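You operate a simulated robot arm through the tools that you are given. There is no shell and no other tool.

You run a simulated robot arm. Do the job below in one go: nothing can be reset, and whatever is moved stays where it is left.

JOB
Stow the blue cap in the tub and the brush in the side tray, then roll the ladder back.
Fine: all the way back, brake on again at the end; the tub and the other caps stay on their steps. Set down upright: brush with yellow band.
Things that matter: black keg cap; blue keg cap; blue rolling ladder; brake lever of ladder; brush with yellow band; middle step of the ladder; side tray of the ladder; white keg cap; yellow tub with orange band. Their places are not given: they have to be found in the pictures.

It is judged by the outcome, as a careful person would: the job done as asked, and still so three seconds after it is handed in. It fails if anything else is knocked over, pushed out of place, dropped, spilled or broken. Lids that push on must go on centred and level and be pressed home; caps that screw on are set level and turned clockwise until they are tight.

ROBOT AND FRAMES
A 6-joint arm with a two-finger gripper, fixed in place. Base frame: the origin is on the floor under the middle of its stand, x ahead of it, y to its left, z up. Lengths are in mm, angles in rad, forces in N, time in s.
It reaches about 1417 mm from its shoulder. Its first joint turns from -2.897 to 2.897 rad. Payload 3.43 kg.
The TCP is the grasp point between the finger pads, 20 mm short of the fingertips. In the tool frame z runs along the fingers and y along their closing line. The gripper opens to 190 mm; its body begins 248 mm behind the TCP.
Orientation is told as [roll, pitch, yaw] about the base's x, y, z axes, in that order, counted from this pose: with the fingers straight down and closing along the base's y, the tool's x points along the base's -x, its y along +y and its z along -z.

CONTROLS
- The arm moves only by the tool move_arm. Its argument "rows" is a list of rows, each a list of 3 entries, a list of its own where there are three numbers: the opening, from 0 (shut) to 1 (fully open), then the shift along the tool's x, y, z in units of 20 mm (1.0 is 20 mm), then the turn, a rotation vector about the tool's x, y, z in units of 6 degrees (1.0 is 6 degrees). In form: [[gripper, [dx, dy, dz], [ax, ay, az]], ...]. A call has 1 to 20 rows; each row shifts and turns the commanded pose from where the row before left it, along the tool's axes as they then stand. A call with a number of a shift or a turn outside -1 to 1 is refused whole. A row lasts 0.2 s, in which the tool goes at most 50 mm and 0.15 rad; a call with a longer step from one row to the next is refused whole, and so is a gripper value outside its range. Where a pose cannot be reached the arm comes as near as it can. A force on the tool above 60 N (or 10 N above the force at the start of the call, whichever is more), or a blocked arm, ends the call early, and 0.2 s more pass. The fingers move at their own pace (about 153 mm/s each) and stop on an object; they squeeze with about 45 N. The grip force told is the motor's: it shows also when the fingers shut on nothing. Time passes only in rows, and 0.2 s behind the last, so rows that do not move let the fingers close. The reply holds the time, the measured pose of the TCP, the force on the tool along the base axes, the opening and the grip force, in the units named above and with some noise, with the torque about the TCP (base axes, N m) and any sound that the robot's microphone picked up.
- Cameras (640 x 400 px; columns grow to the right, rows downward): "scene" is fixed at [220.6, -648.8, 1434.2]; the picture's right is [0.78, -0.63, 0.00], its down [-0.51, -0.63, -0.58] and it looks along [0.37, 0.45, -0.81] (base axes); focal length 214 px, centre (320, 200). "wrist" rides on the gripper at [70, -8, -288] in the tool frame; the picture's right is [0.12, 0.99, 0.00], its down [-0.96, 0.12, -0.25] and it looks along [-0.25, 0.03, 0.97] (tool axes); focal length 261 px, centre (320, 200).
- get_image(camera): a new picture of that camera. No time passes.
- slide_trunk(by): moves the trunk up (or, below 0, down) by that many mm; the arm rides with it, the base frame stays. It gives what a move gives, with no picture.
- pixel_to_xyz(camera, pixels): for up to 12 pixels [column, row] of the newest picture of that camera ("zoom" is the newest enlarged one), the place [x, y, z] in the base frame of the surface seen there, good to about 2 mm. No time passes.
- close_up(camera, box): a new picture of the part [left, top, right, bottom] of that camera's present view, enlarged. No time passes.
- finish_job(): hands the job in; it is judged then, once.

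Open the gripper and draw the arm clear of the work before you hand the job in, unless the task says otherwise.

The tools are called after "Emit:" by a JSON object that holds its "method" and its "body". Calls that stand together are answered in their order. move_arm: Moves the arm, as the interface text tells. Its arguments: {"type":"object","properties":{"rows":{"type":"array"}},"required":["rows"]} The other tools are called the same way: slide_trunk (by) moves the trunk up or down; get_image (camera) takes a picture; pixel_to_xyz (camera, pixels) gives the place of the surface under pixels of a picture; close_up (camera, box) takes an enlarged picture of a part of a camera's view; finish_job () hands the job in.

At the start:

```text
t: 0.0
eef_pos: [607.7, -123.7, 1296.3]
tool_rot: [-0.001, 0.0, 0.0]
force: [0.3, -0.2, -0.9]
ft_torque: [-0.02, 0.0, -0.01]
opening: 190.0
grasp_force: 0.2
trunk travel left (down, up): [-375.0, 65.0]
```

scene: 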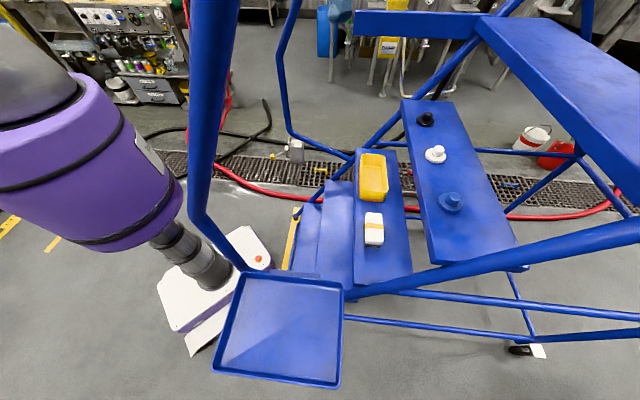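
wrist: 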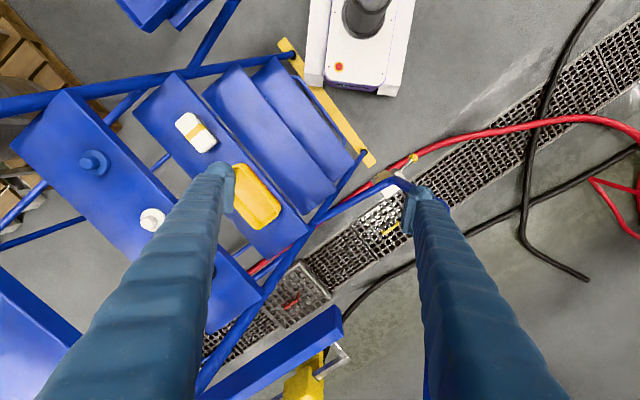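

I start by looking closely at the scene: caps near (425,119), (435,154), (451,202), the tub near (373,177), the brush near (374,229) and the tray near (280,330). I'll get enlarged views first.

Emit:
{"method": "close_up", "body": {"camera": "scene", "box": [330, 80, 530, 290]}}

Emit:
{"method": "get_image", "body": {"camera": "wrist"}}

Emit:
{"method": "get_image", "body": {"camera": "scene"}}

```text
1.90 times, centred on (430, 185) of scene
```

zoom: 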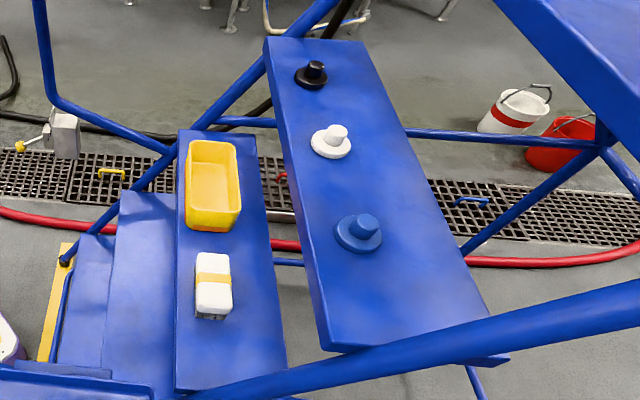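

```text
taken
```

wrist: 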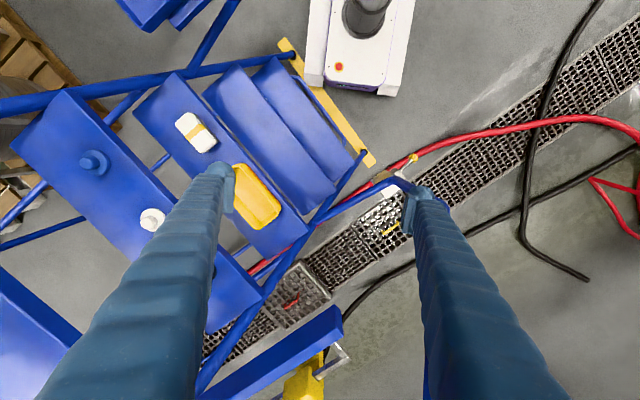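

```text
taken
```

scene: 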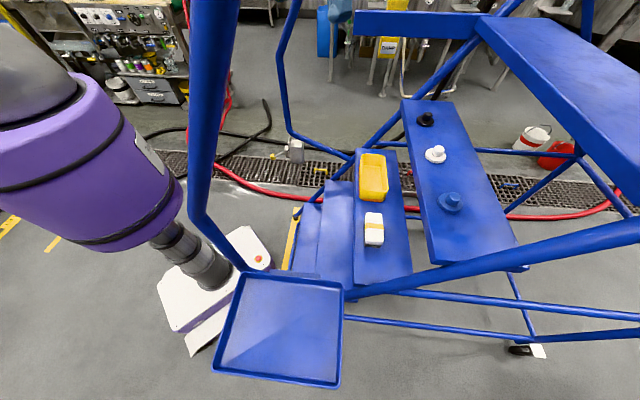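

The pictures show the ladder steps, caps, tub, brush and a grey box with a yellow knob at scene (275,155) that may be the brake. I measure the main points.

Emit:
{"method": "pixel_to_xyz", "body": {"camera": "scene", "pixels": [[425, 119], [435, 154], [451, 202], [451, 195], [373, 177], [374, 222], [374, 240], [280, 330], [297, 150], [273, 156], [292, 240], [380, 270]]}}

Emit:
{"method": "close_up", "body": {"camera": "scene", "box": [220, 110, 360, 220]}}

Emit:
{"method": "close_up", "body": {"camera": "wrist", "box": [340, 130, 460, 240]}}

```text
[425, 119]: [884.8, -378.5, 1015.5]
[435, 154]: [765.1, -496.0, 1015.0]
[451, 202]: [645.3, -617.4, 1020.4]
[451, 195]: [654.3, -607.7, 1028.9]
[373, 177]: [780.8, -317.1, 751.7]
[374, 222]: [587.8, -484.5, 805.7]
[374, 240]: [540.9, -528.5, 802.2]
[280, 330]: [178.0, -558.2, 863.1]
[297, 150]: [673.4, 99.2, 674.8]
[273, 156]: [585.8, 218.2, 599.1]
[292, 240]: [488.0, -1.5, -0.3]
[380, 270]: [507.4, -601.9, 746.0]
```

```text
3.64 times, centred on (290, 165) of scene
```

zoom: 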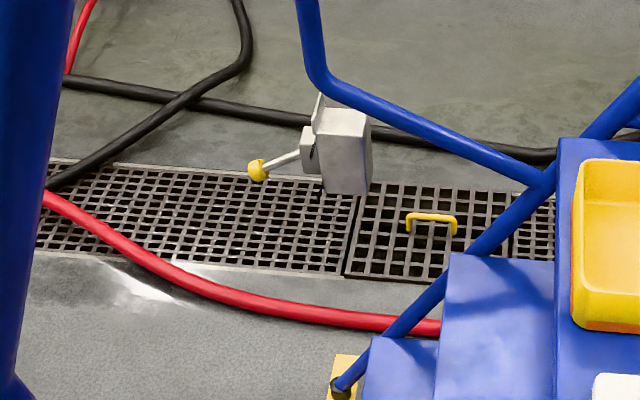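

```text
3.64 times, centred on (400, 185) of wrist
```

zoom: 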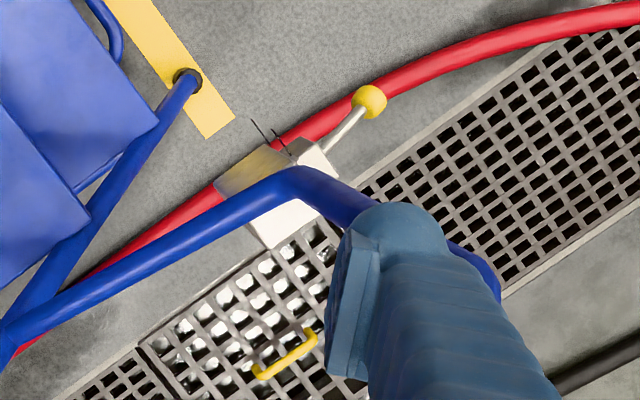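

The brake lever is on a grey box on the ladder's left rail, with a yellow knob at wrist zoom (368,100) and two tick marks on the box. I measure it and take a closer look.

Emit:
{"method": "pixel_to_xyz", "body": {"camera": "zoom", "pixels": [[368, 100], [345, 130], [325, 155], [310, 160], [295, 150], [260, 160], [270, 185], [300, 185], [200, 220], [185, 80], [220, 120], [150, 15]]}}

Emit:
{"method": "close_up", "body": {"camera": "wrist", "box": [370, 145, 430, 200]}}

Emit:
{"method": "close_up", "body": {"camera": "scene", "box": [265, 130, 320, 175]}}

```text
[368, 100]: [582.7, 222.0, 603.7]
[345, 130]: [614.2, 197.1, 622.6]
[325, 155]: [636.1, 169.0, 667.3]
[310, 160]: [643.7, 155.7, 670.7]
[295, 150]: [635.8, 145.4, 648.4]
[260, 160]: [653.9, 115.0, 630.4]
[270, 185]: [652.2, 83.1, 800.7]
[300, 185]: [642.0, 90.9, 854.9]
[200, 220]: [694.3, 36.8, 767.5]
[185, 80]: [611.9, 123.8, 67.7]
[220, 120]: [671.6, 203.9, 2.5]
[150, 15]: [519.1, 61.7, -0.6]
```

```text
7.27 times, centred on (400, 172) of wrist
```

zoom: 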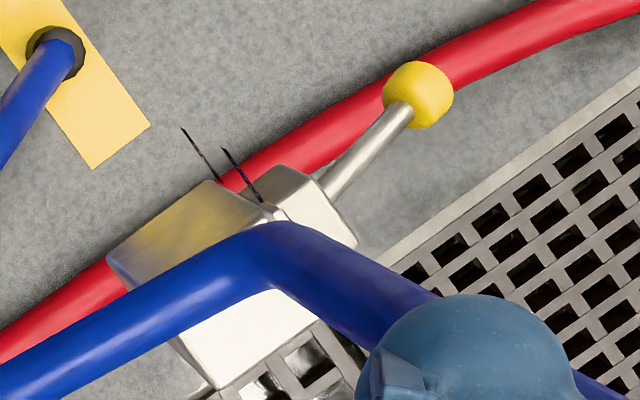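

```text
8.89 times, centred on (292, 152) of scene
```

zoom: 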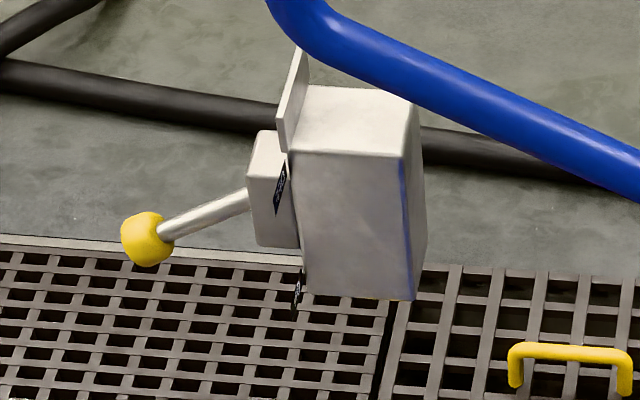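

The lever sticks out of the box's plate toward the robot's left side, slanting down; I'll look at it from nearby later. Now I zoom in on the cap, tub and brush.

Emit:
{"method": "close_up", "body": {"camera": "wrist", "box": [150, 90, 310, 260]}}

Emit:
{"method": "close_up", "body": {"camera": "wrist", "box": [50, 120, 200, 250]}}

Emit:
{"method": "close_up", "body": {"camera": "scene", "box": [340, 140, 420, 290]}}

Emit:
{"method": "close_up", "body": {"camera": "scene", "box": [400, 90, 500, 230]}}

```text
2.35 times, centred on (230, 175) of wrist
```

zoom: 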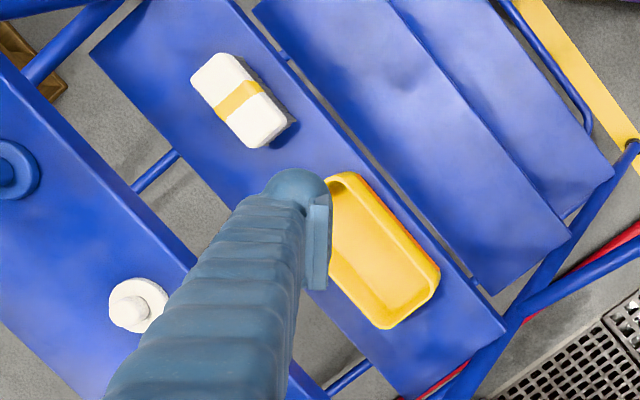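

```text
3.08 times, centred on (125, 185) of wrist
```

zoom: 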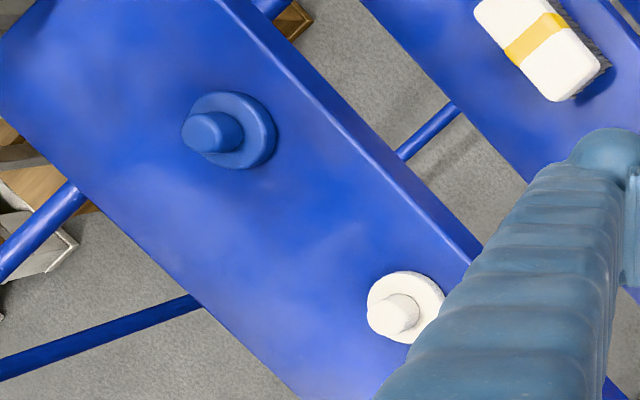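

```text
2.67 times, centred on (380, 215) of scene
```

zoom: 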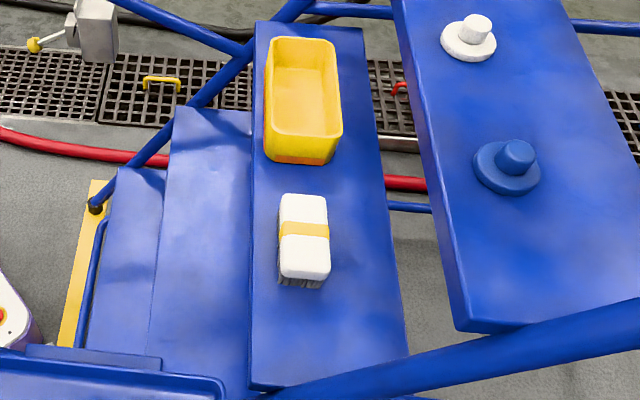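

```text
2.86 times, centred on (450, 160) of scene
```

zoom: 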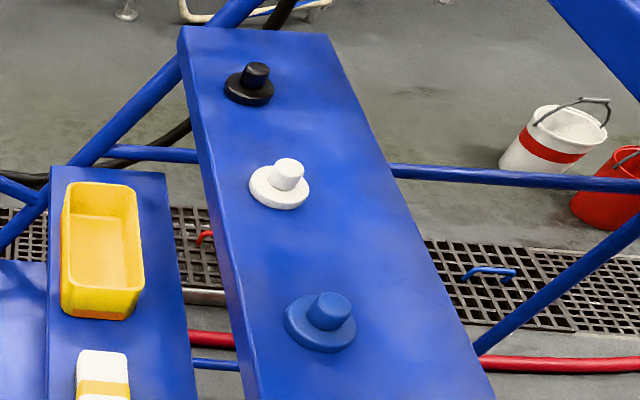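

The brush stands bristles down with white body and yellow band; the blue cap has a disc with a knob on top. I measure cap, step and tub points in the newest zoom.

Emit:
{"method": "pixel_to_xyz", "body": {"camera": "zoom", "pixels": [[330, 302], [312, 312], [348, 312], [330, 325], [290, 320], [352, 335], [320, 348], [270, 330], [400, 340], [300, 290], [288, 172], [256, 74]]}}

Emit:
{"method": "pixel_to_xyz", "body": {"camera": "zoom", "pixels": [[98, 185], [70, 200], [66, 295], [140, 290], [100, 250], [132, 200], [100, 300], [135, 260], [80, 330], [160, 330], [200, 180], [215, 330]]}}

Emit:
{"method": "pixel_to_xyz", "body": {"camera": "wrist", "pixels": [[187, 117], [178, 125], [205, 150], [215, 143], [195, 132], [188, 112], [180, 119], [240, 210], [258, 225], [240, 168], [280, 205], [93, 162]]}}

```text
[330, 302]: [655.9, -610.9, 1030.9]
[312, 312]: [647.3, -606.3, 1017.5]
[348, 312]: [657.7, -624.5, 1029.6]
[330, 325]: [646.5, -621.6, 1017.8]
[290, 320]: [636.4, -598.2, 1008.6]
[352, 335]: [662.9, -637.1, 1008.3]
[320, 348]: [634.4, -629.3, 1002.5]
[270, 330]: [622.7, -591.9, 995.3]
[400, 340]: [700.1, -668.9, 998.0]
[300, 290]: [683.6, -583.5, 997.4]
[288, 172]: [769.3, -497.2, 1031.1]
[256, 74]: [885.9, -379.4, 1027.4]
```

```text
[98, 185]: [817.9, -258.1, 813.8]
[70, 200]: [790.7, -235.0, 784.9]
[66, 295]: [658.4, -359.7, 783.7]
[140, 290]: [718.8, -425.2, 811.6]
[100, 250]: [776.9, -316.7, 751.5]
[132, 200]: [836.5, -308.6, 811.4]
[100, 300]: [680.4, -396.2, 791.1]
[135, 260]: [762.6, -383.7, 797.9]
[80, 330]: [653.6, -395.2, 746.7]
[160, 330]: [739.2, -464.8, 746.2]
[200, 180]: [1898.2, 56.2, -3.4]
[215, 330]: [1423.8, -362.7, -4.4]
```

```text
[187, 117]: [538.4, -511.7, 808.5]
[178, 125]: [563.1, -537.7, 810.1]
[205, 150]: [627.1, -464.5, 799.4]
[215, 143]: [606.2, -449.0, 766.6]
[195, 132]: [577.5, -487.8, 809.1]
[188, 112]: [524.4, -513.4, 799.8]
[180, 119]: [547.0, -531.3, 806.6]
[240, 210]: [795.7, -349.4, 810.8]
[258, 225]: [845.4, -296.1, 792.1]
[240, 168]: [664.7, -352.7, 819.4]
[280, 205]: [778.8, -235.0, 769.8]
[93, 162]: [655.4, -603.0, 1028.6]
```

Blue cap centre is about (652,-615) with knob top z≈1031 and step z≈996. I measure the rails, the upper platform and tray so I can plan clear paths.

Emit:
{"method": "pixel_to_xyz", "body": {"camera": "scene", "pixels": [[215, 20], [200, 120], [200, 210], [240, 265], [300, 290], [345, 290], [450, 272], [560, 240], [630, 235], [480, 20], [560, 120], [620, 60]]}}

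Emit:
{"method": "pixel_to_xyz", "body": {"camera": "scene", "pixels": [[290, 10], [280, 70], [290, 125], [330, 150], [375, 135], [440, 80], [490, 20], [400, 22], [365, 20], [520, 350], [480, 290], [480, 330]]}}

Emit:
{"method": "pixel_to_xyz", "body": {"camera": "scene", "pixels": [[246, 278], [340, 292], [216, 370], [335, 384], [250, 284], [335, 296], [224, 364], [330, 378], [280, 375], [230, 320], [340, 340], [290, 283]]}}

```text
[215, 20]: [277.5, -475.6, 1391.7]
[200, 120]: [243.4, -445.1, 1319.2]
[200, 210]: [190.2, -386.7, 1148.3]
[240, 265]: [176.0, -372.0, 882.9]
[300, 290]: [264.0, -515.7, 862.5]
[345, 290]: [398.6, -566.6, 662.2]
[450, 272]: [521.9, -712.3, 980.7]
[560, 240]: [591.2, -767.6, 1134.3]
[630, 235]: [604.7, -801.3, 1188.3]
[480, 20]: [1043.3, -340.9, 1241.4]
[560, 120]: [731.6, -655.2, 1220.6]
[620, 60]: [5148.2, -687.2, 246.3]
```

```text
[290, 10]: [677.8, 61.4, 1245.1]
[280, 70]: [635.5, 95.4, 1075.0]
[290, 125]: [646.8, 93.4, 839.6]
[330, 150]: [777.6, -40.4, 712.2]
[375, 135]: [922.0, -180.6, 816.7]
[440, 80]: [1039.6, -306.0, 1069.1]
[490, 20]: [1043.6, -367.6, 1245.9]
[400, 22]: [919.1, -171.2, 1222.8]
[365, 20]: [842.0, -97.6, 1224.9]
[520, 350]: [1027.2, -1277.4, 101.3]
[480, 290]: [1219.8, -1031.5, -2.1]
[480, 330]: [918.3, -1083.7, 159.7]
```

```text
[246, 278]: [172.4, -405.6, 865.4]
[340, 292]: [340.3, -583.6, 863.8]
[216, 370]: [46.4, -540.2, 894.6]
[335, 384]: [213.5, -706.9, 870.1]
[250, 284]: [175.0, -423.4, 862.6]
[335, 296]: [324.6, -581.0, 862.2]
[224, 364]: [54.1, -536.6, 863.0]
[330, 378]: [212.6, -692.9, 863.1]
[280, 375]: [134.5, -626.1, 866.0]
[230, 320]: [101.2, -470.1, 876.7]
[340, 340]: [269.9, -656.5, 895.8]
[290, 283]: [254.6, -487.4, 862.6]
```

The ladder's steps run along the diagonal (x=y direction), with the rails at about u=-139 and u=523, and the upper platform edge about 84 mm behind the blue cap. I turn the gripper by 45° so it closes along the steps, and check the picture.

Emit:
{"method": "move_arm", "body": {"rows": [[1, [0, 0, 0], [0, 0, 1]], [1, [0, 0, 0], [0, 0, 1]], [1, [0, 0, 0], [0, 0, 1]], [1, [0, 0, 0], [0, 0, 1]], [1, [0, 0, 0], [0, 0, 1]], [1, [0, 0, 0], [0, 0, 1]], [1, [0, 0, 0], [0, 0, 1]], [1, [0, 0, 0], [0, 0, 0.5]]]}}

Emit:
{"method": "get_image", "body": {"camera": "wrist"}}

Emit:
{"method": "get_image", "body": {"camera": "scene"}}

```text
t: 1.8
eef_pos: [607.8, -124.8, 1297.5]
tool_rot: [0.0, 0.001, -0.787]
force: [-0.1, 1.0, -0.4]
ft_torque: [-0.02, 0.02, 0.02]
opening: 189.8
grasp_force: 0.1
trunk travel left (down, up): [-375.0, 65.0]
```

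```text
taken
```

wrist: 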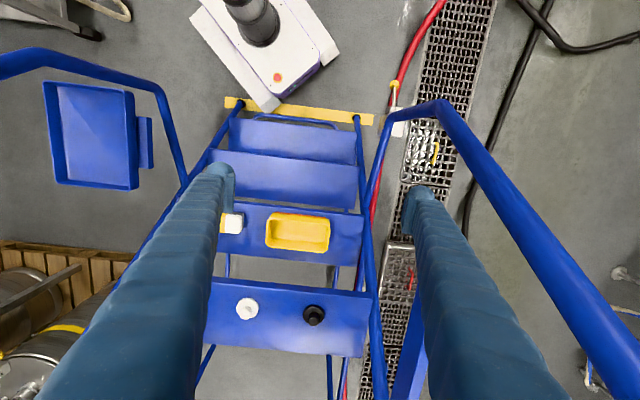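

```text
taken
```

scene: 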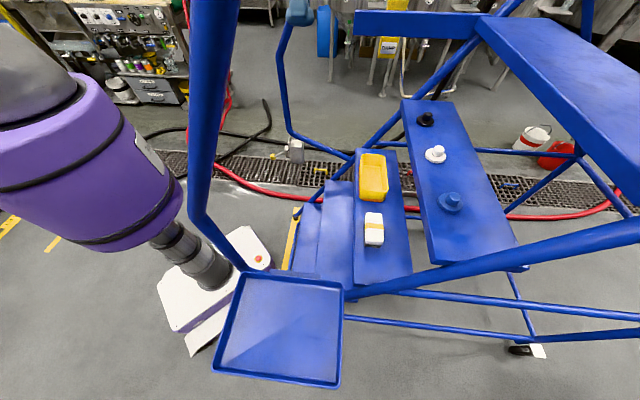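

The view shows the ladder's front feet at the yellow strip by the robot stand, and the rear is away from me. I zoom in at the rear wheels (530,350) and the floor to find how it rolls and where it stops.

Emit:
{"method": "close_up", "body": {"camera": "scene", "box": [460, 290, 640, 400]}}

Emit:
{"method": "close_up", "body": {"camera": "wrist", "box": [200, 70, 420, 210]}}

Emit:
{"method": "close_up", "body": {"camera": "scene", "box": [440, 0, 640, 220]}}

Emit:
{"method": "close_up", "body": {"camera": "wrist", "box": [20, 40, 240, 220]}}

```text
3.56 times, centred on (550, 345) of scene
```

zoom: 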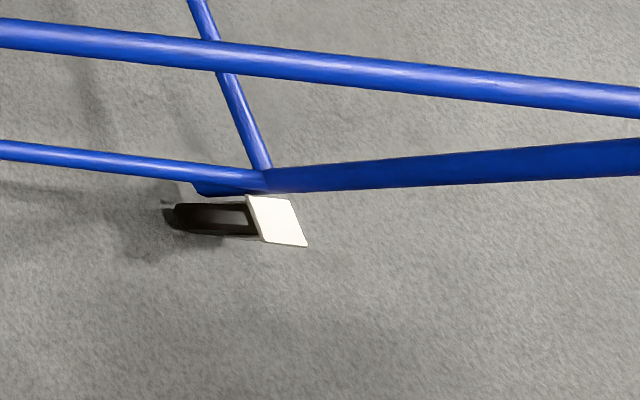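

```text
2.86 times, centred on (310, 140) of wrist
```

zoom: 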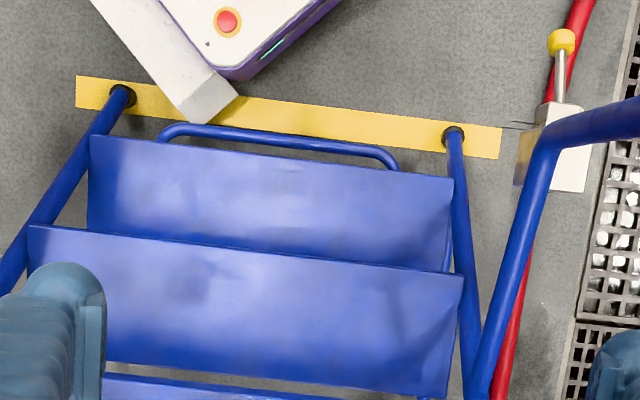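

```text
1.82 times, centred on (540, 110) of scene
```

zoom: 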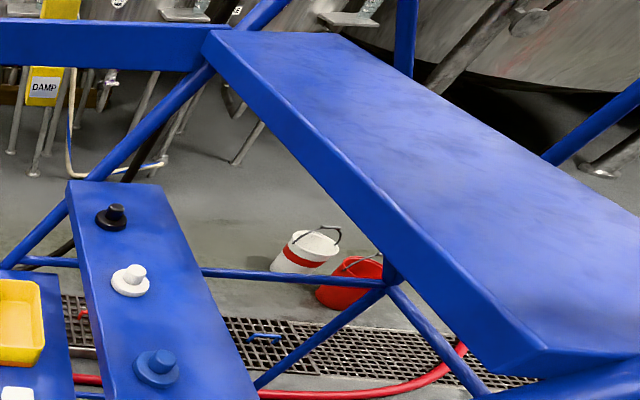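

```text
2.22 times, centred on (130, 130) of wrist
```

zoom: 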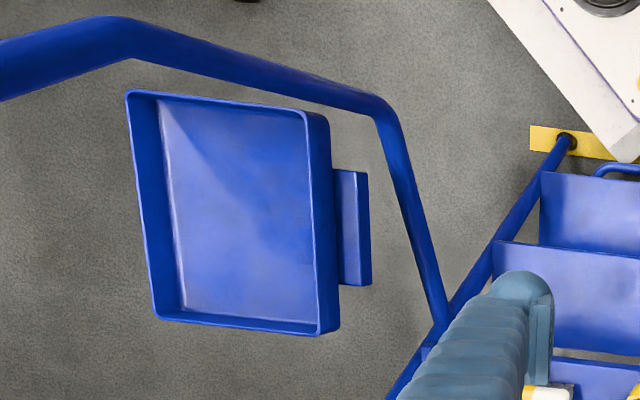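

The rear caster at zoom (215,215) is aligned with the ladder's long axis, so it rolls along x+/y-. I measure the white piece at the wheel, the platform, the tray and its bracket.

Emit:
{"method": "close_up", "body": {"camera": "scene", "box": [500, 330, 560, 370]}}

Emit:
{"method": "pixel_to_xyz", "body": {"camera": "scene", "pixels": [[534, 346], [542, 350], [543, 357], [537, 357], [510, 351], [525, 353], [550, 60], [490, 30], [600, 140], [636, 195], [600, 180], [500, 40]]}}

Emit:
{"method": "pixel_to_xyz", "body": {"camera": "wrist", "pixels": [[45, 84], [60, 90], [130, 97], [134, 185], [60, 182], [90, 140], [146, 120], [148, 165], [157, 95], [180, 170], [60, 65], [100, 75]]}}

```text
10.00 times, centred on (530, 350) of scene
```

zoom: 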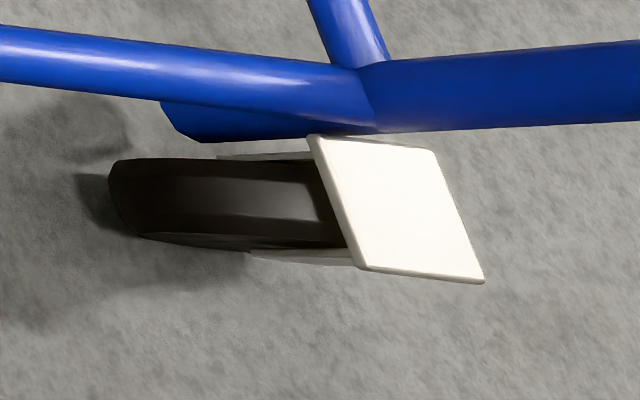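

```text
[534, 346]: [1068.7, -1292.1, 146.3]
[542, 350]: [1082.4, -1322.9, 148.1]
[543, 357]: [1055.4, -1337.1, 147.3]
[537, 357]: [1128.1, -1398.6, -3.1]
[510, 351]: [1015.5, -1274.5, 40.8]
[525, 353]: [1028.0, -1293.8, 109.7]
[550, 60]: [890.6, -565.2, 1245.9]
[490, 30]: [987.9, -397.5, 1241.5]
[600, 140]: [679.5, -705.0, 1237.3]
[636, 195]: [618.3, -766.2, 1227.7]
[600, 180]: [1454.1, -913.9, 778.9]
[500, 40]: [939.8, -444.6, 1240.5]
```

```text
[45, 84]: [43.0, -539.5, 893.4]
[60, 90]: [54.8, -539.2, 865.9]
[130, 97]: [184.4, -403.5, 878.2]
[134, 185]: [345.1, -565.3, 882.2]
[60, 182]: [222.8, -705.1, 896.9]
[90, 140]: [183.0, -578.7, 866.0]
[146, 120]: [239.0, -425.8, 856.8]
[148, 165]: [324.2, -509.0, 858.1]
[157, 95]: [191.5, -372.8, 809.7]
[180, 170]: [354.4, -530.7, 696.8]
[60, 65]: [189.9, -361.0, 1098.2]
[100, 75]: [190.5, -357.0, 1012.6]
```

The platform edge is at z≈1246 behind the cap, the stringer tube at u≈-130. I move the gripper to above the blue cap at about z=1140 with a moderate opening.

Emit:
{"method": "move_arm", "body": {"rows": [[0.55, [-0.945, -0.79, 0.2], [0, 0, 0]], [0.55, [-0.945, -0.79, 0.2], [0, 0, 0]], [0.55, [-0.945, -0.79, 0.2], [0, 0, 0]], [0.55, [-0.945, -0.79, 0.2], [0, 0, 0]], [0.55, [-0.945, -0.79, 0.2], [0, 0, 0]], [0.55, [-0.945, -0.79, 0.2], [0, 0, 0]], [0.55, [-0.945, -0.79, 0.2], [0, 0, 0]], [0.55, [-0.945, -0.79, 0.2], [0, 0, 0]], [0.55, [-0.945, -0.79, 0.2], [0, 0, 0]], [0.55, [-0.945, -0.79, 0.2], [0, 0, 0]], [0.55, [-0.945, -0.79, 0.2], [0, 0, 0]], [0.55, [-0.945, -0.79, 0.2], [0, 0, 0]], [0.55, [-0.945, -0.79, 0.2], [0, 0, 0]], [0.55, [-0.945, -0.79, 0.2], [0, 0, 0]], [0.55, [-0.945, -0.79, 0.2], [0, 0, 0]]]}}

Emit:
{"method": "get_image", "body": {"camera": "wrist"}}

Emit:
{"method": "get_image", "body": {"camera": "scene"}}

```text
t: 5.0
eef_pos: [640.2, -494.7, 1235.9]
tool_rot: [0.0, 0.002, -0.784]
force: [-0.4, -1.2, -0.1]
ft_torque: [0.09, 0.0, -0.02]
opening: 104.5
grasp_force: 0.1
trunk travel left (down, up): [-375.0, 65.0]
```

```text
taken
```

wrist: 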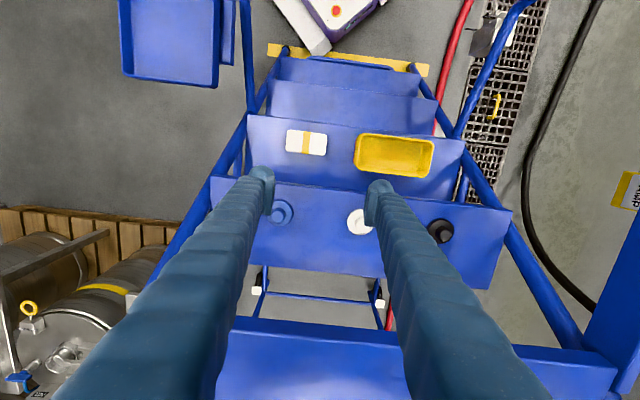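

```text
taken
```

scene: 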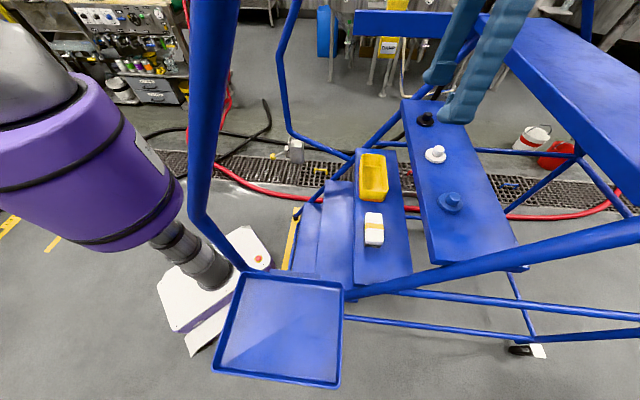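

Blue cap is at wrist (280,212) with tool at u≈103, n≈802. I measure the cap, brush and tub more exactly from this better view.

Emit:
{"method": "close_up", "body": {"camera": "wrist", "box": [230, 110, 450, 260]}}

Emit:
{"method": "pixel_to_xyz", "body": {"camera": "wrist", "pixels": [[286, 132], [326, 135], [325, 155], [286, 152], [306, 143], [358, 135], [434, 140], [430, 178], [356, 170], [395, 155], [281, 210], [290, 213]]}}

```text
2.67 times, centred on (340, 185) of wrist
```

zoom: 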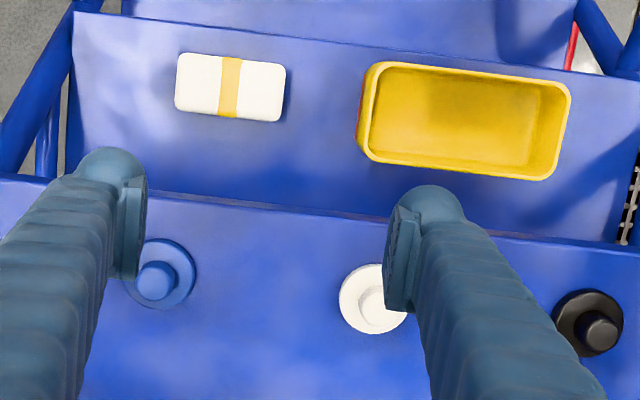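

```text
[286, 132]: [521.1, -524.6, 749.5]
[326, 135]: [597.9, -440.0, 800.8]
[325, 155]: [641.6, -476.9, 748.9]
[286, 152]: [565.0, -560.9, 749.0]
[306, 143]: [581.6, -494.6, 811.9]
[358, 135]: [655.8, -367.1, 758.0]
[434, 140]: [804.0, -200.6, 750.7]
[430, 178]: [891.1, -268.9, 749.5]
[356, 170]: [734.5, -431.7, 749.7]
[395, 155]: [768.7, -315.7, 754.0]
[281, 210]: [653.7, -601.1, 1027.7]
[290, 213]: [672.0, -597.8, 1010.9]
```

I query tighter points in the zoom picture: brush corners, tub rim corners and floor corners, and the cap's disc and knob.

Emit:
{"method": "pixel_to_xyz", "body": {"camera": "zoom", "pixels": [[182, 60], [280, 70], [273, 116], [181, 104], [229, 86], [222, 60], [238, 60], [157, 282], [165, 245], [191, 272], [160, 303], [150, 300]]}}

Emit:
{"method": "pixel_to_xyz", "body": {"camera": "zoom", "pixels": [[378, 66], [567, 88], [545, 177], [366, 152], [390, 90], [520, 100], [515, 145], [390, 135], [455, 69], [450, 167], [363, 110], [560, 130]]}}

```text
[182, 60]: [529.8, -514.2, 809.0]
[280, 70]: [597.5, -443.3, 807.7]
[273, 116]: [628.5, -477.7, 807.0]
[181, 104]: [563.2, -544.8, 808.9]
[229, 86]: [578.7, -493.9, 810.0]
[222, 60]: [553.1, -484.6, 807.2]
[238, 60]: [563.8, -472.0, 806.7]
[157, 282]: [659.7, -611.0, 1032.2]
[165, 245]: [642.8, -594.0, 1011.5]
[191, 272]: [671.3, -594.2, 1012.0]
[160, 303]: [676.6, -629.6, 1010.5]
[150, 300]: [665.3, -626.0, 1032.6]
```

```text
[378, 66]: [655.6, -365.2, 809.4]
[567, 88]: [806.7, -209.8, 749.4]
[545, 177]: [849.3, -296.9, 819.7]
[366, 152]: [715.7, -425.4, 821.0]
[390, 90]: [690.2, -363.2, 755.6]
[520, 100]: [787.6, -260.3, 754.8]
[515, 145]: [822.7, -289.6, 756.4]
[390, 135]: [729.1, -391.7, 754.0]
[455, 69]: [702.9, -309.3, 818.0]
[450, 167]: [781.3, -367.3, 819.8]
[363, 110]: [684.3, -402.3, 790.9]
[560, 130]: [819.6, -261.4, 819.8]
```

Cap centre is about (656,-614): disc top z≈1011, knob about 28 mm wide up to z≈1032. I lean the gripper back 15° (away from the platform) and go to a spot 55 mm above the knob.

Emit:
{"method": "move_arm", "body": {"rows": [[0.45, [0, 0, 0], [0, -0.9, 0]], [0.45, [0, 0, 0], [0, -0.9, 0]], [0.45, [0, 0, 0], [0, -0.7, 0]], [0.45, [-0.2745, -0.367, 0.83], [0, 0, 0]], [0.45, [-0.2745, -0.367, 0.83], [0, 0, 0]], [0.45, [-0.2745, -0.367, 0.83], [0, 0, 0]], [0.45, [-0.2745, -0.367, 0.83], [0, 0, 0]], [0.45, [-0.2745, -0.367, 0.83], [0, 0, 0]], [0.45, [-0.2745, -0.367, 0.83], [0, 0, 0]], [0.45, [-0.2745, -0.367, 0.83], [0, 0, 0]], [0.45, [-0.2745, -0.367, 0.83], [0, 0, 0]], [0.45, [-0.2745, -0.367, 0.83], [0, 0, 0]], [0.45, [-0.2745, -0.367, 0.83], [0, 0, 0]]]}}

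Emit:
{"method": "get_image", "body": {"camera": "wrist"}}

Emit:
{"method": "get_image", "body": {"camera": "scene"}}

```text
t: 7.8
eef_pos: [657.4, -612.3, 1091.5]
tool_rot: [-0.001, -0.262, -0.786]
force: [-0.5, -0.5, 1.1]
ft_torque: [0.03, 0.04, 0.03]
opening: 85.4
grasp_force: 0.0
trunk travel left (down, up): [-375.0, 65.0]
```

```text
taken
```

wrist: 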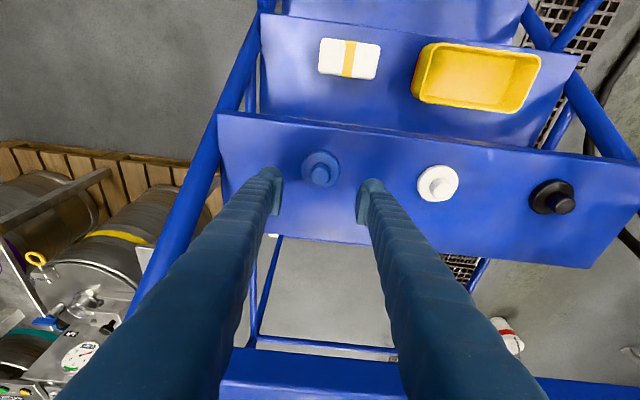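

```text
taken
```

scene: 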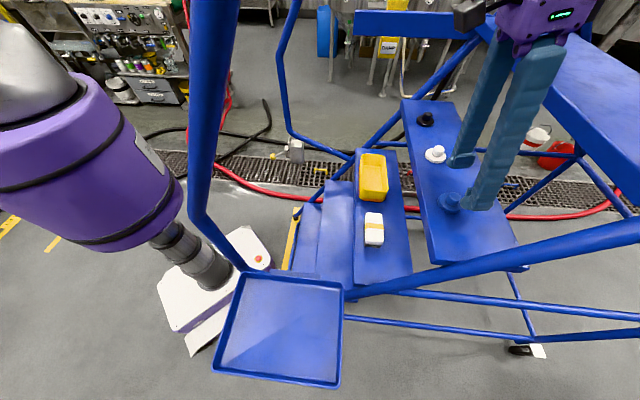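

The fingers straddle the cap with the knob at (320,174). I take a close-up to measure the knob centre accurately before descending.

Emit:
{"method": "close_up", "body": {"camera": "wrist", "box": [270, 135, 370, 200]}}

Emit:
{"method": "pixel_to_xyz", "body": {"camera": "zoom", "pixels": [[320, 200], [300, 240], [345, 240], [320, 250], [210, 180], [430, 215], [330, 110], [310, 320], [320, 235], [320, 265], [290, 240], [350, 240]]}}

```text
6.15 times, centred on (320, 168) of wrist
```

zoom: 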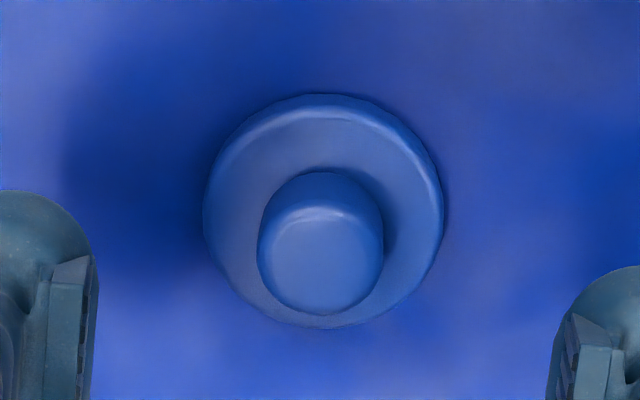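

```text
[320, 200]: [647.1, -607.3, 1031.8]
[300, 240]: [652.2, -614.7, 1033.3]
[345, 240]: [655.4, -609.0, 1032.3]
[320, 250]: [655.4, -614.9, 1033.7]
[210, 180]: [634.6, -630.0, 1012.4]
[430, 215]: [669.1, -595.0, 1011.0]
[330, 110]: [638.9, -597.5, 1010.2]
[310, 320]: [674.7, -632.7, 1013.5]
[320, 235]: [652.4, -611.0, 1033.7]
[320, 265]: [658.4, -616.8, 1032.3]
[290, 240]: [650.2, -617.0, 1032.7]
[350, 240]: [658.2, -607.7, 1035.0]
```

Disc centre comes out at u≈28, n≈898.5 (about (655,-615)), knob top z≈1033. I descend to z≈1035, shifting 4 mm, so the fingertips straddle the knob just above the disc.

Emit:
{"method": "move_arm", "body": {"rows": [[0.4, [0.137, -0.04, 0.548], [0, 0, 0]], [0.4, [0.137, -0.04, 0.548], [0, 0, 0]], [0.4, [0.137, -0.04, 0.548], [0, 0, 0]], [0.4, [0.137, -0.04, 0.548], [0, 0, 0]], [0.4, [0.137, -0.04, 0.548], [0, 0, 0]], [0.4, [0, 0, 0], [0, 0, 0]]]}}

Emit:
{"method": "get_image", "body": {"camera": "wrist"}}

Emit:
{"method": "close_up", "body": {"camera": "scene", "box": [410, 140, 530, 230]}}

```text
t: 9.2
eef_pos: [655.4, -616.7, 1033.4]
tool_rot: [0.0, -0.262, -0.784]
force: [-0.4, 0.5, 0.3]
ft_torque: [0.01, -0.03, -0.02]
opening: 76.0
grasp_force: 0.1
trunk travel left (down, up): [-375.0, 65.0]
```

```text
taken
```

wrist: 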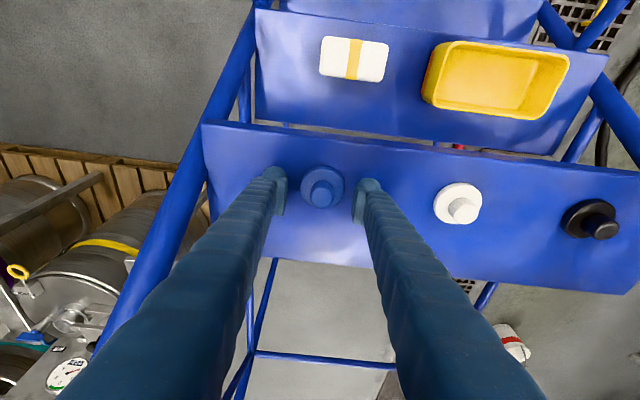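

```text
4.44 times, centred on (470, 185) of scene
```

zoom: 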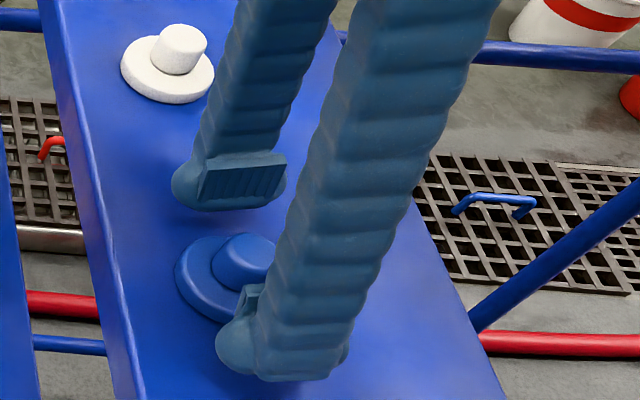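

The fingers straddle the knob with tips just above the disc. I close on the knob.

Emit:
{"method": "move_arm", "body": {"rows": [[0.1, [0, 0, 0], [0, 0, 0]], [0.0, [0, 0, 0], [0, 0, 0]], [0.0, [0, 0, 0], [0, 0, 0]], [0.0, [0, 0, 0], [0, 0, 0]]]}}

Emit:
{"method": "get_image", "body": {"camera": "wrist"}}

Emit:
{"method": "close_up", "body": {"camera": "scene", "box": [410, 140, 530, 230]}}

```text
t: 10.2
eef_pos: [654.5, -615.9, 1033.3]
tool_rot: [-0.001, -0.262, -0.784]
force: [0.5, 0.5, 0.9]
ft_torque: [0.0, -0.02, -0.01]
opening: 24.1
grasp_force: 45.6
trunk travel left (down, up): [-375.0, 65.0]
```

```text
taken
```

wrist: 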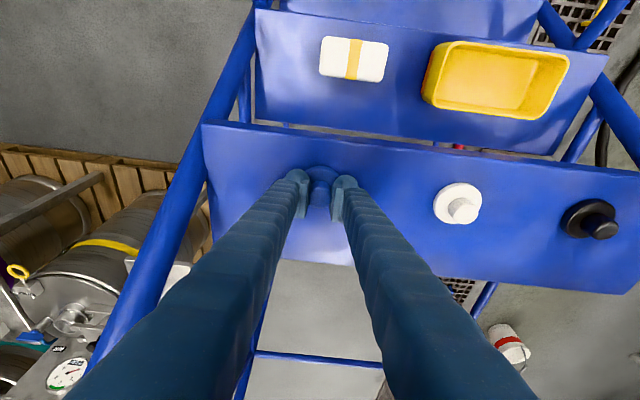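

```text
4.44 times, centred on (470, 185) of scene
```

zoom: 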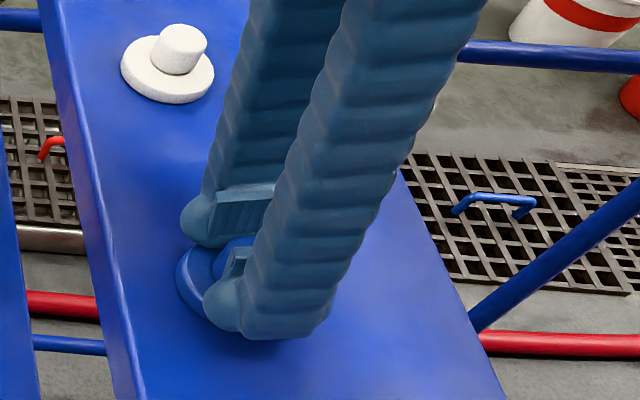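

The knob is gripped (24 mm, 45.6 N). I lift straight up by 100 mm and check that the cap comes along.

Emit:
{"method": "move_arm", "body": {"rows": [[0.0, [-0.13, 0, -0.483], [0, 0, 0]], [0.0, [-0.259, 0, -0.966], [0, 0, 0]], [0.0, [-0.259, 0, -0.966], [0, 0, 0]], [0.0, [-0.259, 0, -0.966], [0, 0, 0]], [0.0, [-0.259, 0, -0.966], [0, 0, 0]], [0.0, [-0.13, 0, -0.483], [0, 0, 0]], [0.0, [0, 0, 0], [0, 0, 0]]]}}

Emit:
{"method": "get_image", "body": {"camera": "wrist"}}

Emit:
{"method": "get_image", "body": {"camera": "scene"}}

```text
t: 11.8
eef_pos: [654.7, -615.6, 1135.1]
tool_rot: [0.001, -0.261, -0.784]
force: [0.8, -0.2, -0.4]
ft_torque: [-0.01, 0.0, 0.0]
opening: 0.0
grasp_force: 34.4
trunk travel left (down, up): [-375.0, 65.0]
```

```text
taken
```

wrist: 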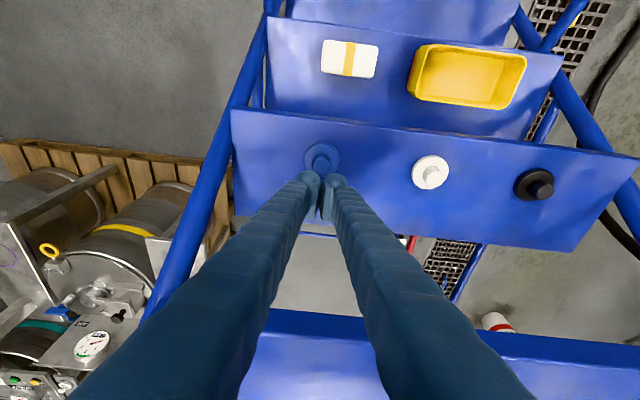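

```text
taken
```

scene: 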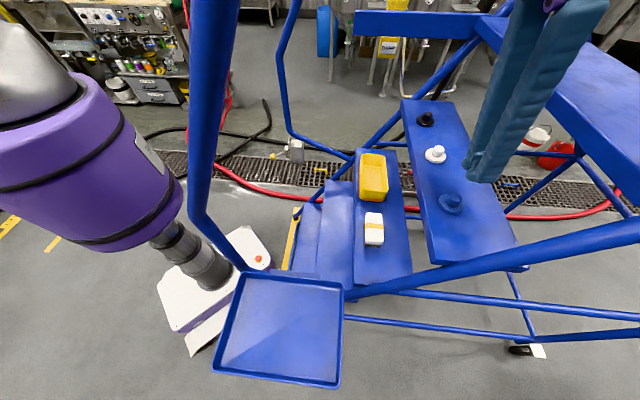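

The fingers shut to 0 and the cap is still on the step at (322,157): the knob slipped out, likely because it tapers. I look closely at the cap shape and the finger pads.

Emit:
{"method": "close_up", "body": {"camera": "scene", "box": [415, 135, 475, 220]}}

Emit:
{"method": "close_up", "body": {"camera": "wrist", "box": [285, 130, 365, 230]}}

Emit:
{"method": "close_up", "body": {"camera": "scene", "box": [440, 90, 540, 200]}}

```text
4.71 times, centred on (445, 178) of scene
```

zoom: 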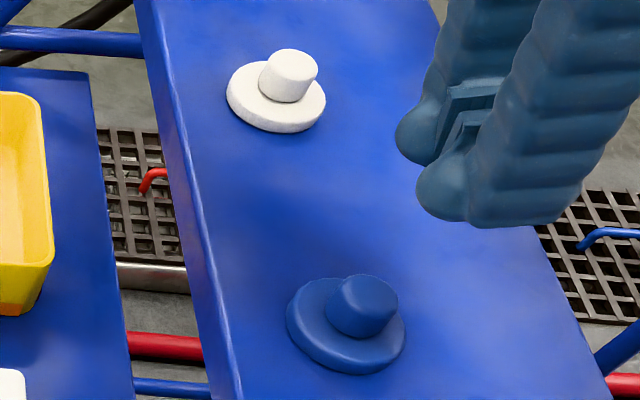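

```text
4.00 times, centred on (325, 180) of wrist
```

zoom: 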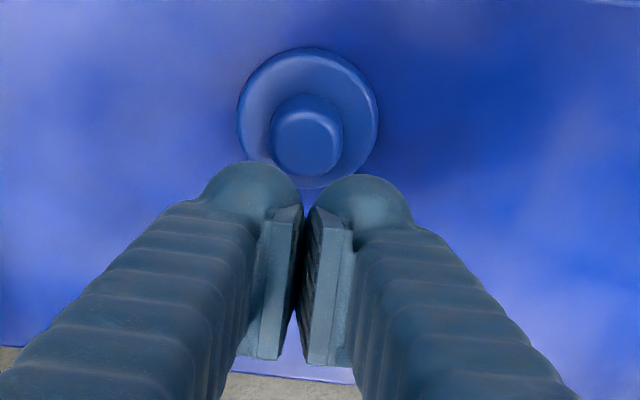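

```text
3.64 times, centred on (490, 145) of scene
```

zoom: 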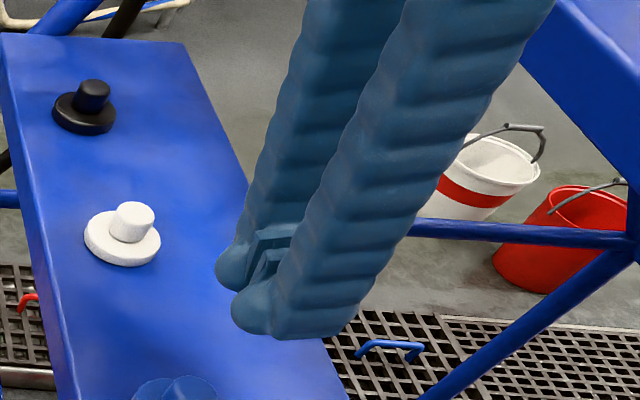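

The cap stayed at its place; the knob is nearly cylindrical, so my grip was probably too shallow and the lean lowered the finger's outer corner. I open again, stand the gripper vertical and re-measure the cap.

Emit:
{"method": "move_arm", "body": {"rows": [[0.4, [0, 0, 0], [0, 0.9, 0]], [0.4, [0, 0, 0], [0, 0.9, 0]], [0.4, [0, 0, 0], [0, 0.7, 0]], [0.4, [0, 0, 0.9], [0, 0, 0]], [0.4, [0, 0, 0.9], [0, 0, 0]], [0.4, [0, 0, 0], [0, 0, 0]]]}}

Emit:
{"method": "close_up", "body": {"camera": "wrist", "box": [260, 130, 380, 220]}}

Emit:
{"method": "close_up", "body": {"camera": "scene", "box": [420, 120, 540, 220]}}

```text
t: 13.2
eef_pos: [654.1, -615.1, 1097.4]
tool_rot: [0.0, -0.001, -0.787]
force: [-1.0, 0.2, 1.0]
ft_torque: [0.03, -0.01, 0.0]
opening: 76.2
grasp_force: 0.1
trunk travel left (down, up): [-375.0, 65.0]
```

```text
4.44 times, centred on (320, 175) of wrist
```

zoom: 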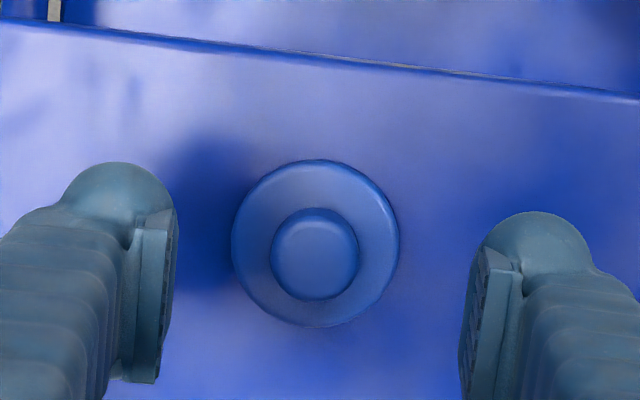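

```text
4.00 times, centred on (480, 170) of scene
```

zoom: 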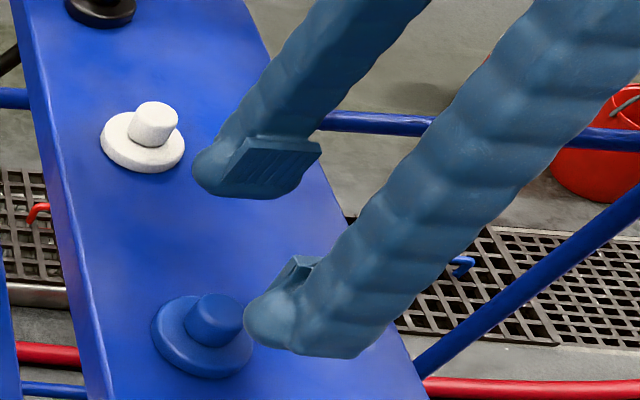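

I measure the cap's present centre in this wrist zoom, before the newer scene zoom; retaking the wrist zoom so the pixels refer to it.

Emit:
{"method": "close_up", "body": {"camera": "wrist", "box": [260, 130, 380, 220]}}

Emit:
{"method": "pixel_to_xyz", "body": {"camera": "zoom", "pixels": [[314, 255], [285, 255], [343, 255], [314, 232], [314, 278], [238, 243], [392, 243], [316, 168], [316, 320], [345, 275], [300, 215], [316, 205]]}}

```text
4.44 times, centred on (320, 175) of wrist
```

zoom: 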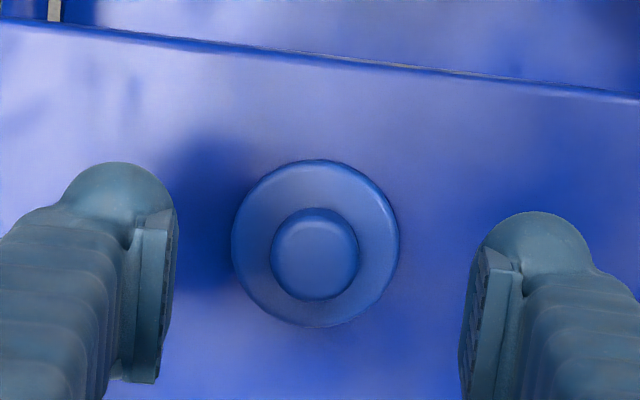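

```text
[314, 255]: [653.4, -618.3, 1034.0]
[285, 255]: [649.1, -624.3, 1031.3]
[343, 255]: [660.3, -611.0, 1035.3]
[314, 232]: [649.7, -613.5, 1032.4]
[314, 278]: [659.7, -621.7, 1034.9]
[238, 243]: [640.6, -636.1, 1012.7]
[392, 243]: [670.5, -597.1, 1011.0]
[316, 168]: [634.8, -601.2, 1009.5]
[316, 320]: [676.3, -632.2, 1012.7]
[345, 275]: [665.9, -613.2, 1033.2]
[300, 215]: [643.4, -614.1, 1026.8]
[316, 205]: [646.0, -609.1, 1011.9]
```

Cap centre is (655.5,-616.7). I descend vertically to z≈1032 with a 2 mm forward correction and watch the force.

Emit:
{"method": "move_arm", "body": {"rows": [[0.4, [-0.025, 0, 0.8], [0, 0, 0]], [0.4, [-0.025, 0, 0.8], [0, 0, 0]], [0.4, [-0.025, 0, 0.8], [0, 0, 0]], [0.4, [-0.025, 0, 0.8], [0, 0, 0]], [0.4, [0, 0, 0.07], [0, 0, 0]], [0.4, [0, 0, 0], [0, 0, 0]]]}}

Emit:
{"method": "close_up", "body": {"camera": "wrist", "box": [260, 140, 380, 230]}}

Emit:
{"method": "close_up", "body": {"camera": "scene", "box": [420, 150, 520, 230]}}

```text
t: 14.6
eef_pos: [655.4, -615.3, 1031.0]
tool_rot: [0.001, 0.001, -0.785]
force: [0.3, 1.3, -0.4]
ft_torque: [-0.03, 0.01, 0.02]
opening: 76.1
grasp_force: 0.0
trunk travel left (down, up): [-375.0, 65.0]
```

```text
4.44 times, centred on (320, 185) of wrist
```

zoom: 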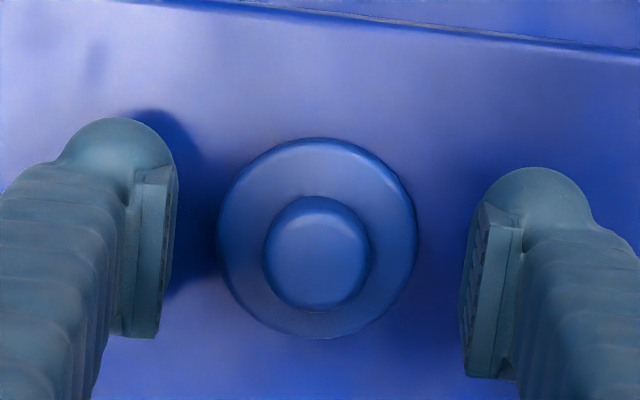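

```text
5.00 times, centred on (470, 190) of scene
```

zoom: 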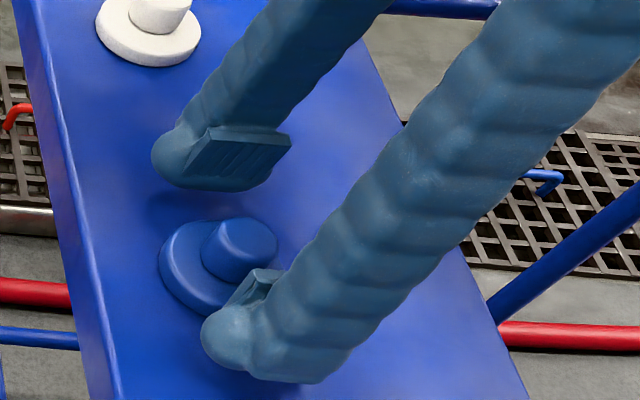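

The pads line up with the knob (zoom rows 200–305), no contact force. I close and then lift only 6 mm to see whether it holds.

Emit:
{"method": "move_arm", "body": {"rows": [[0.0, [0, 0, 0], [0, 0, 0]], [0.0, [0, 0, 0], [0, 0, 0]], [0.0, [0, 0, 0], [0, 0, 0]], [0.0, [0, 0, 0], [0, 0, 0]], [0.0, [0, 0, 0], [0, 0, 0]]]}}

Emit:
{"method": "close_up", "body": {"camera": "wrist", "box": [260, 140, 380, 230]}}

Emit:
{"method": "close_up", "body": {"camera": "scene", "box": [420, 150, 520, 230]}}

```text
t: 15.8
eef_pos: [654.9, -616.4, 1031.5]
tool_rot: [0.0, 0.0, -0.785]
force: [0.1, -1.4, 6.6]
ft_torque: [-0.06, -0.02, -0.03]
opening: 23.8
grasp_force: 45.1
trunk travel left (down, up): [-375.0, 65.0]
```

```text
4.44 times, centred on (320, 185) of wrist
```

zoom: 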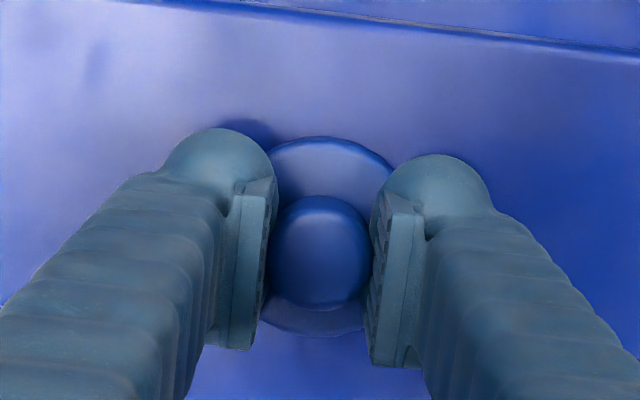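

```text
5.00 times, centred on (470, 190) of scene
```

zoom: 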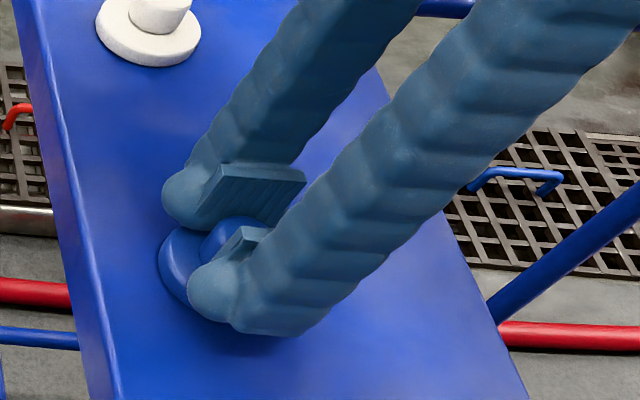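

The knob is held at 23.8 mm with 6.6 N upward, so the tips now rest on the disc. I lift slowly by about 8 mm and look again.

Emit:
{"method": "move_arm", "body": {"rows": [[0.0, [0, 0, -0.1], [0, 0, 0]], [0.0, [0, 0, -0.1], [0, 0, 0]], [0.0, [0, 0, -0.1], [0, 0, 0]], [0.0, [0, 0, -0.1], [0, 0, 0]], [0.0, [0, 0, 0], [0, 0, 0]]]}}

Emit:
{"method": "close_up", "body": {"camera": "wrist", "box": [260, 140, 380, 230]}}

Emit:
{"method": "close_up", "body": {"camera": "scene", "box": [420, 150, 520, 230]}}

```text
t: 17.0
eef_pos: [657.4, -616.9, 1040.9]
tool_rot: [0.0, 0.002, -0.785]
force: [0.3, 1.1, -0.5]
ft_torque: [0.02, -0.03, 0.0]
opening: 23.9
grasp_force: 44.8
trunk travel left (down, up): [-375.0, 65.0]
```

```text
4.44 times, centred on (320, 185) of wrist
```

zoom: 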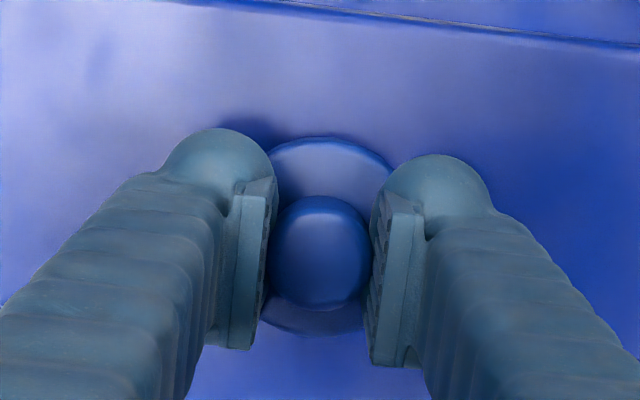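

```text
5.00 times, centred on (470, 190) of scene
```

zoom: 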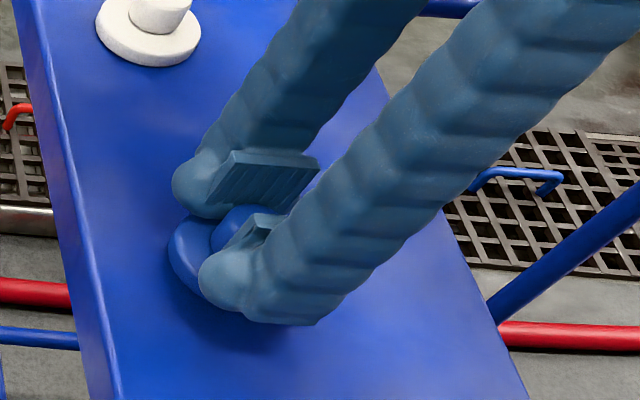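

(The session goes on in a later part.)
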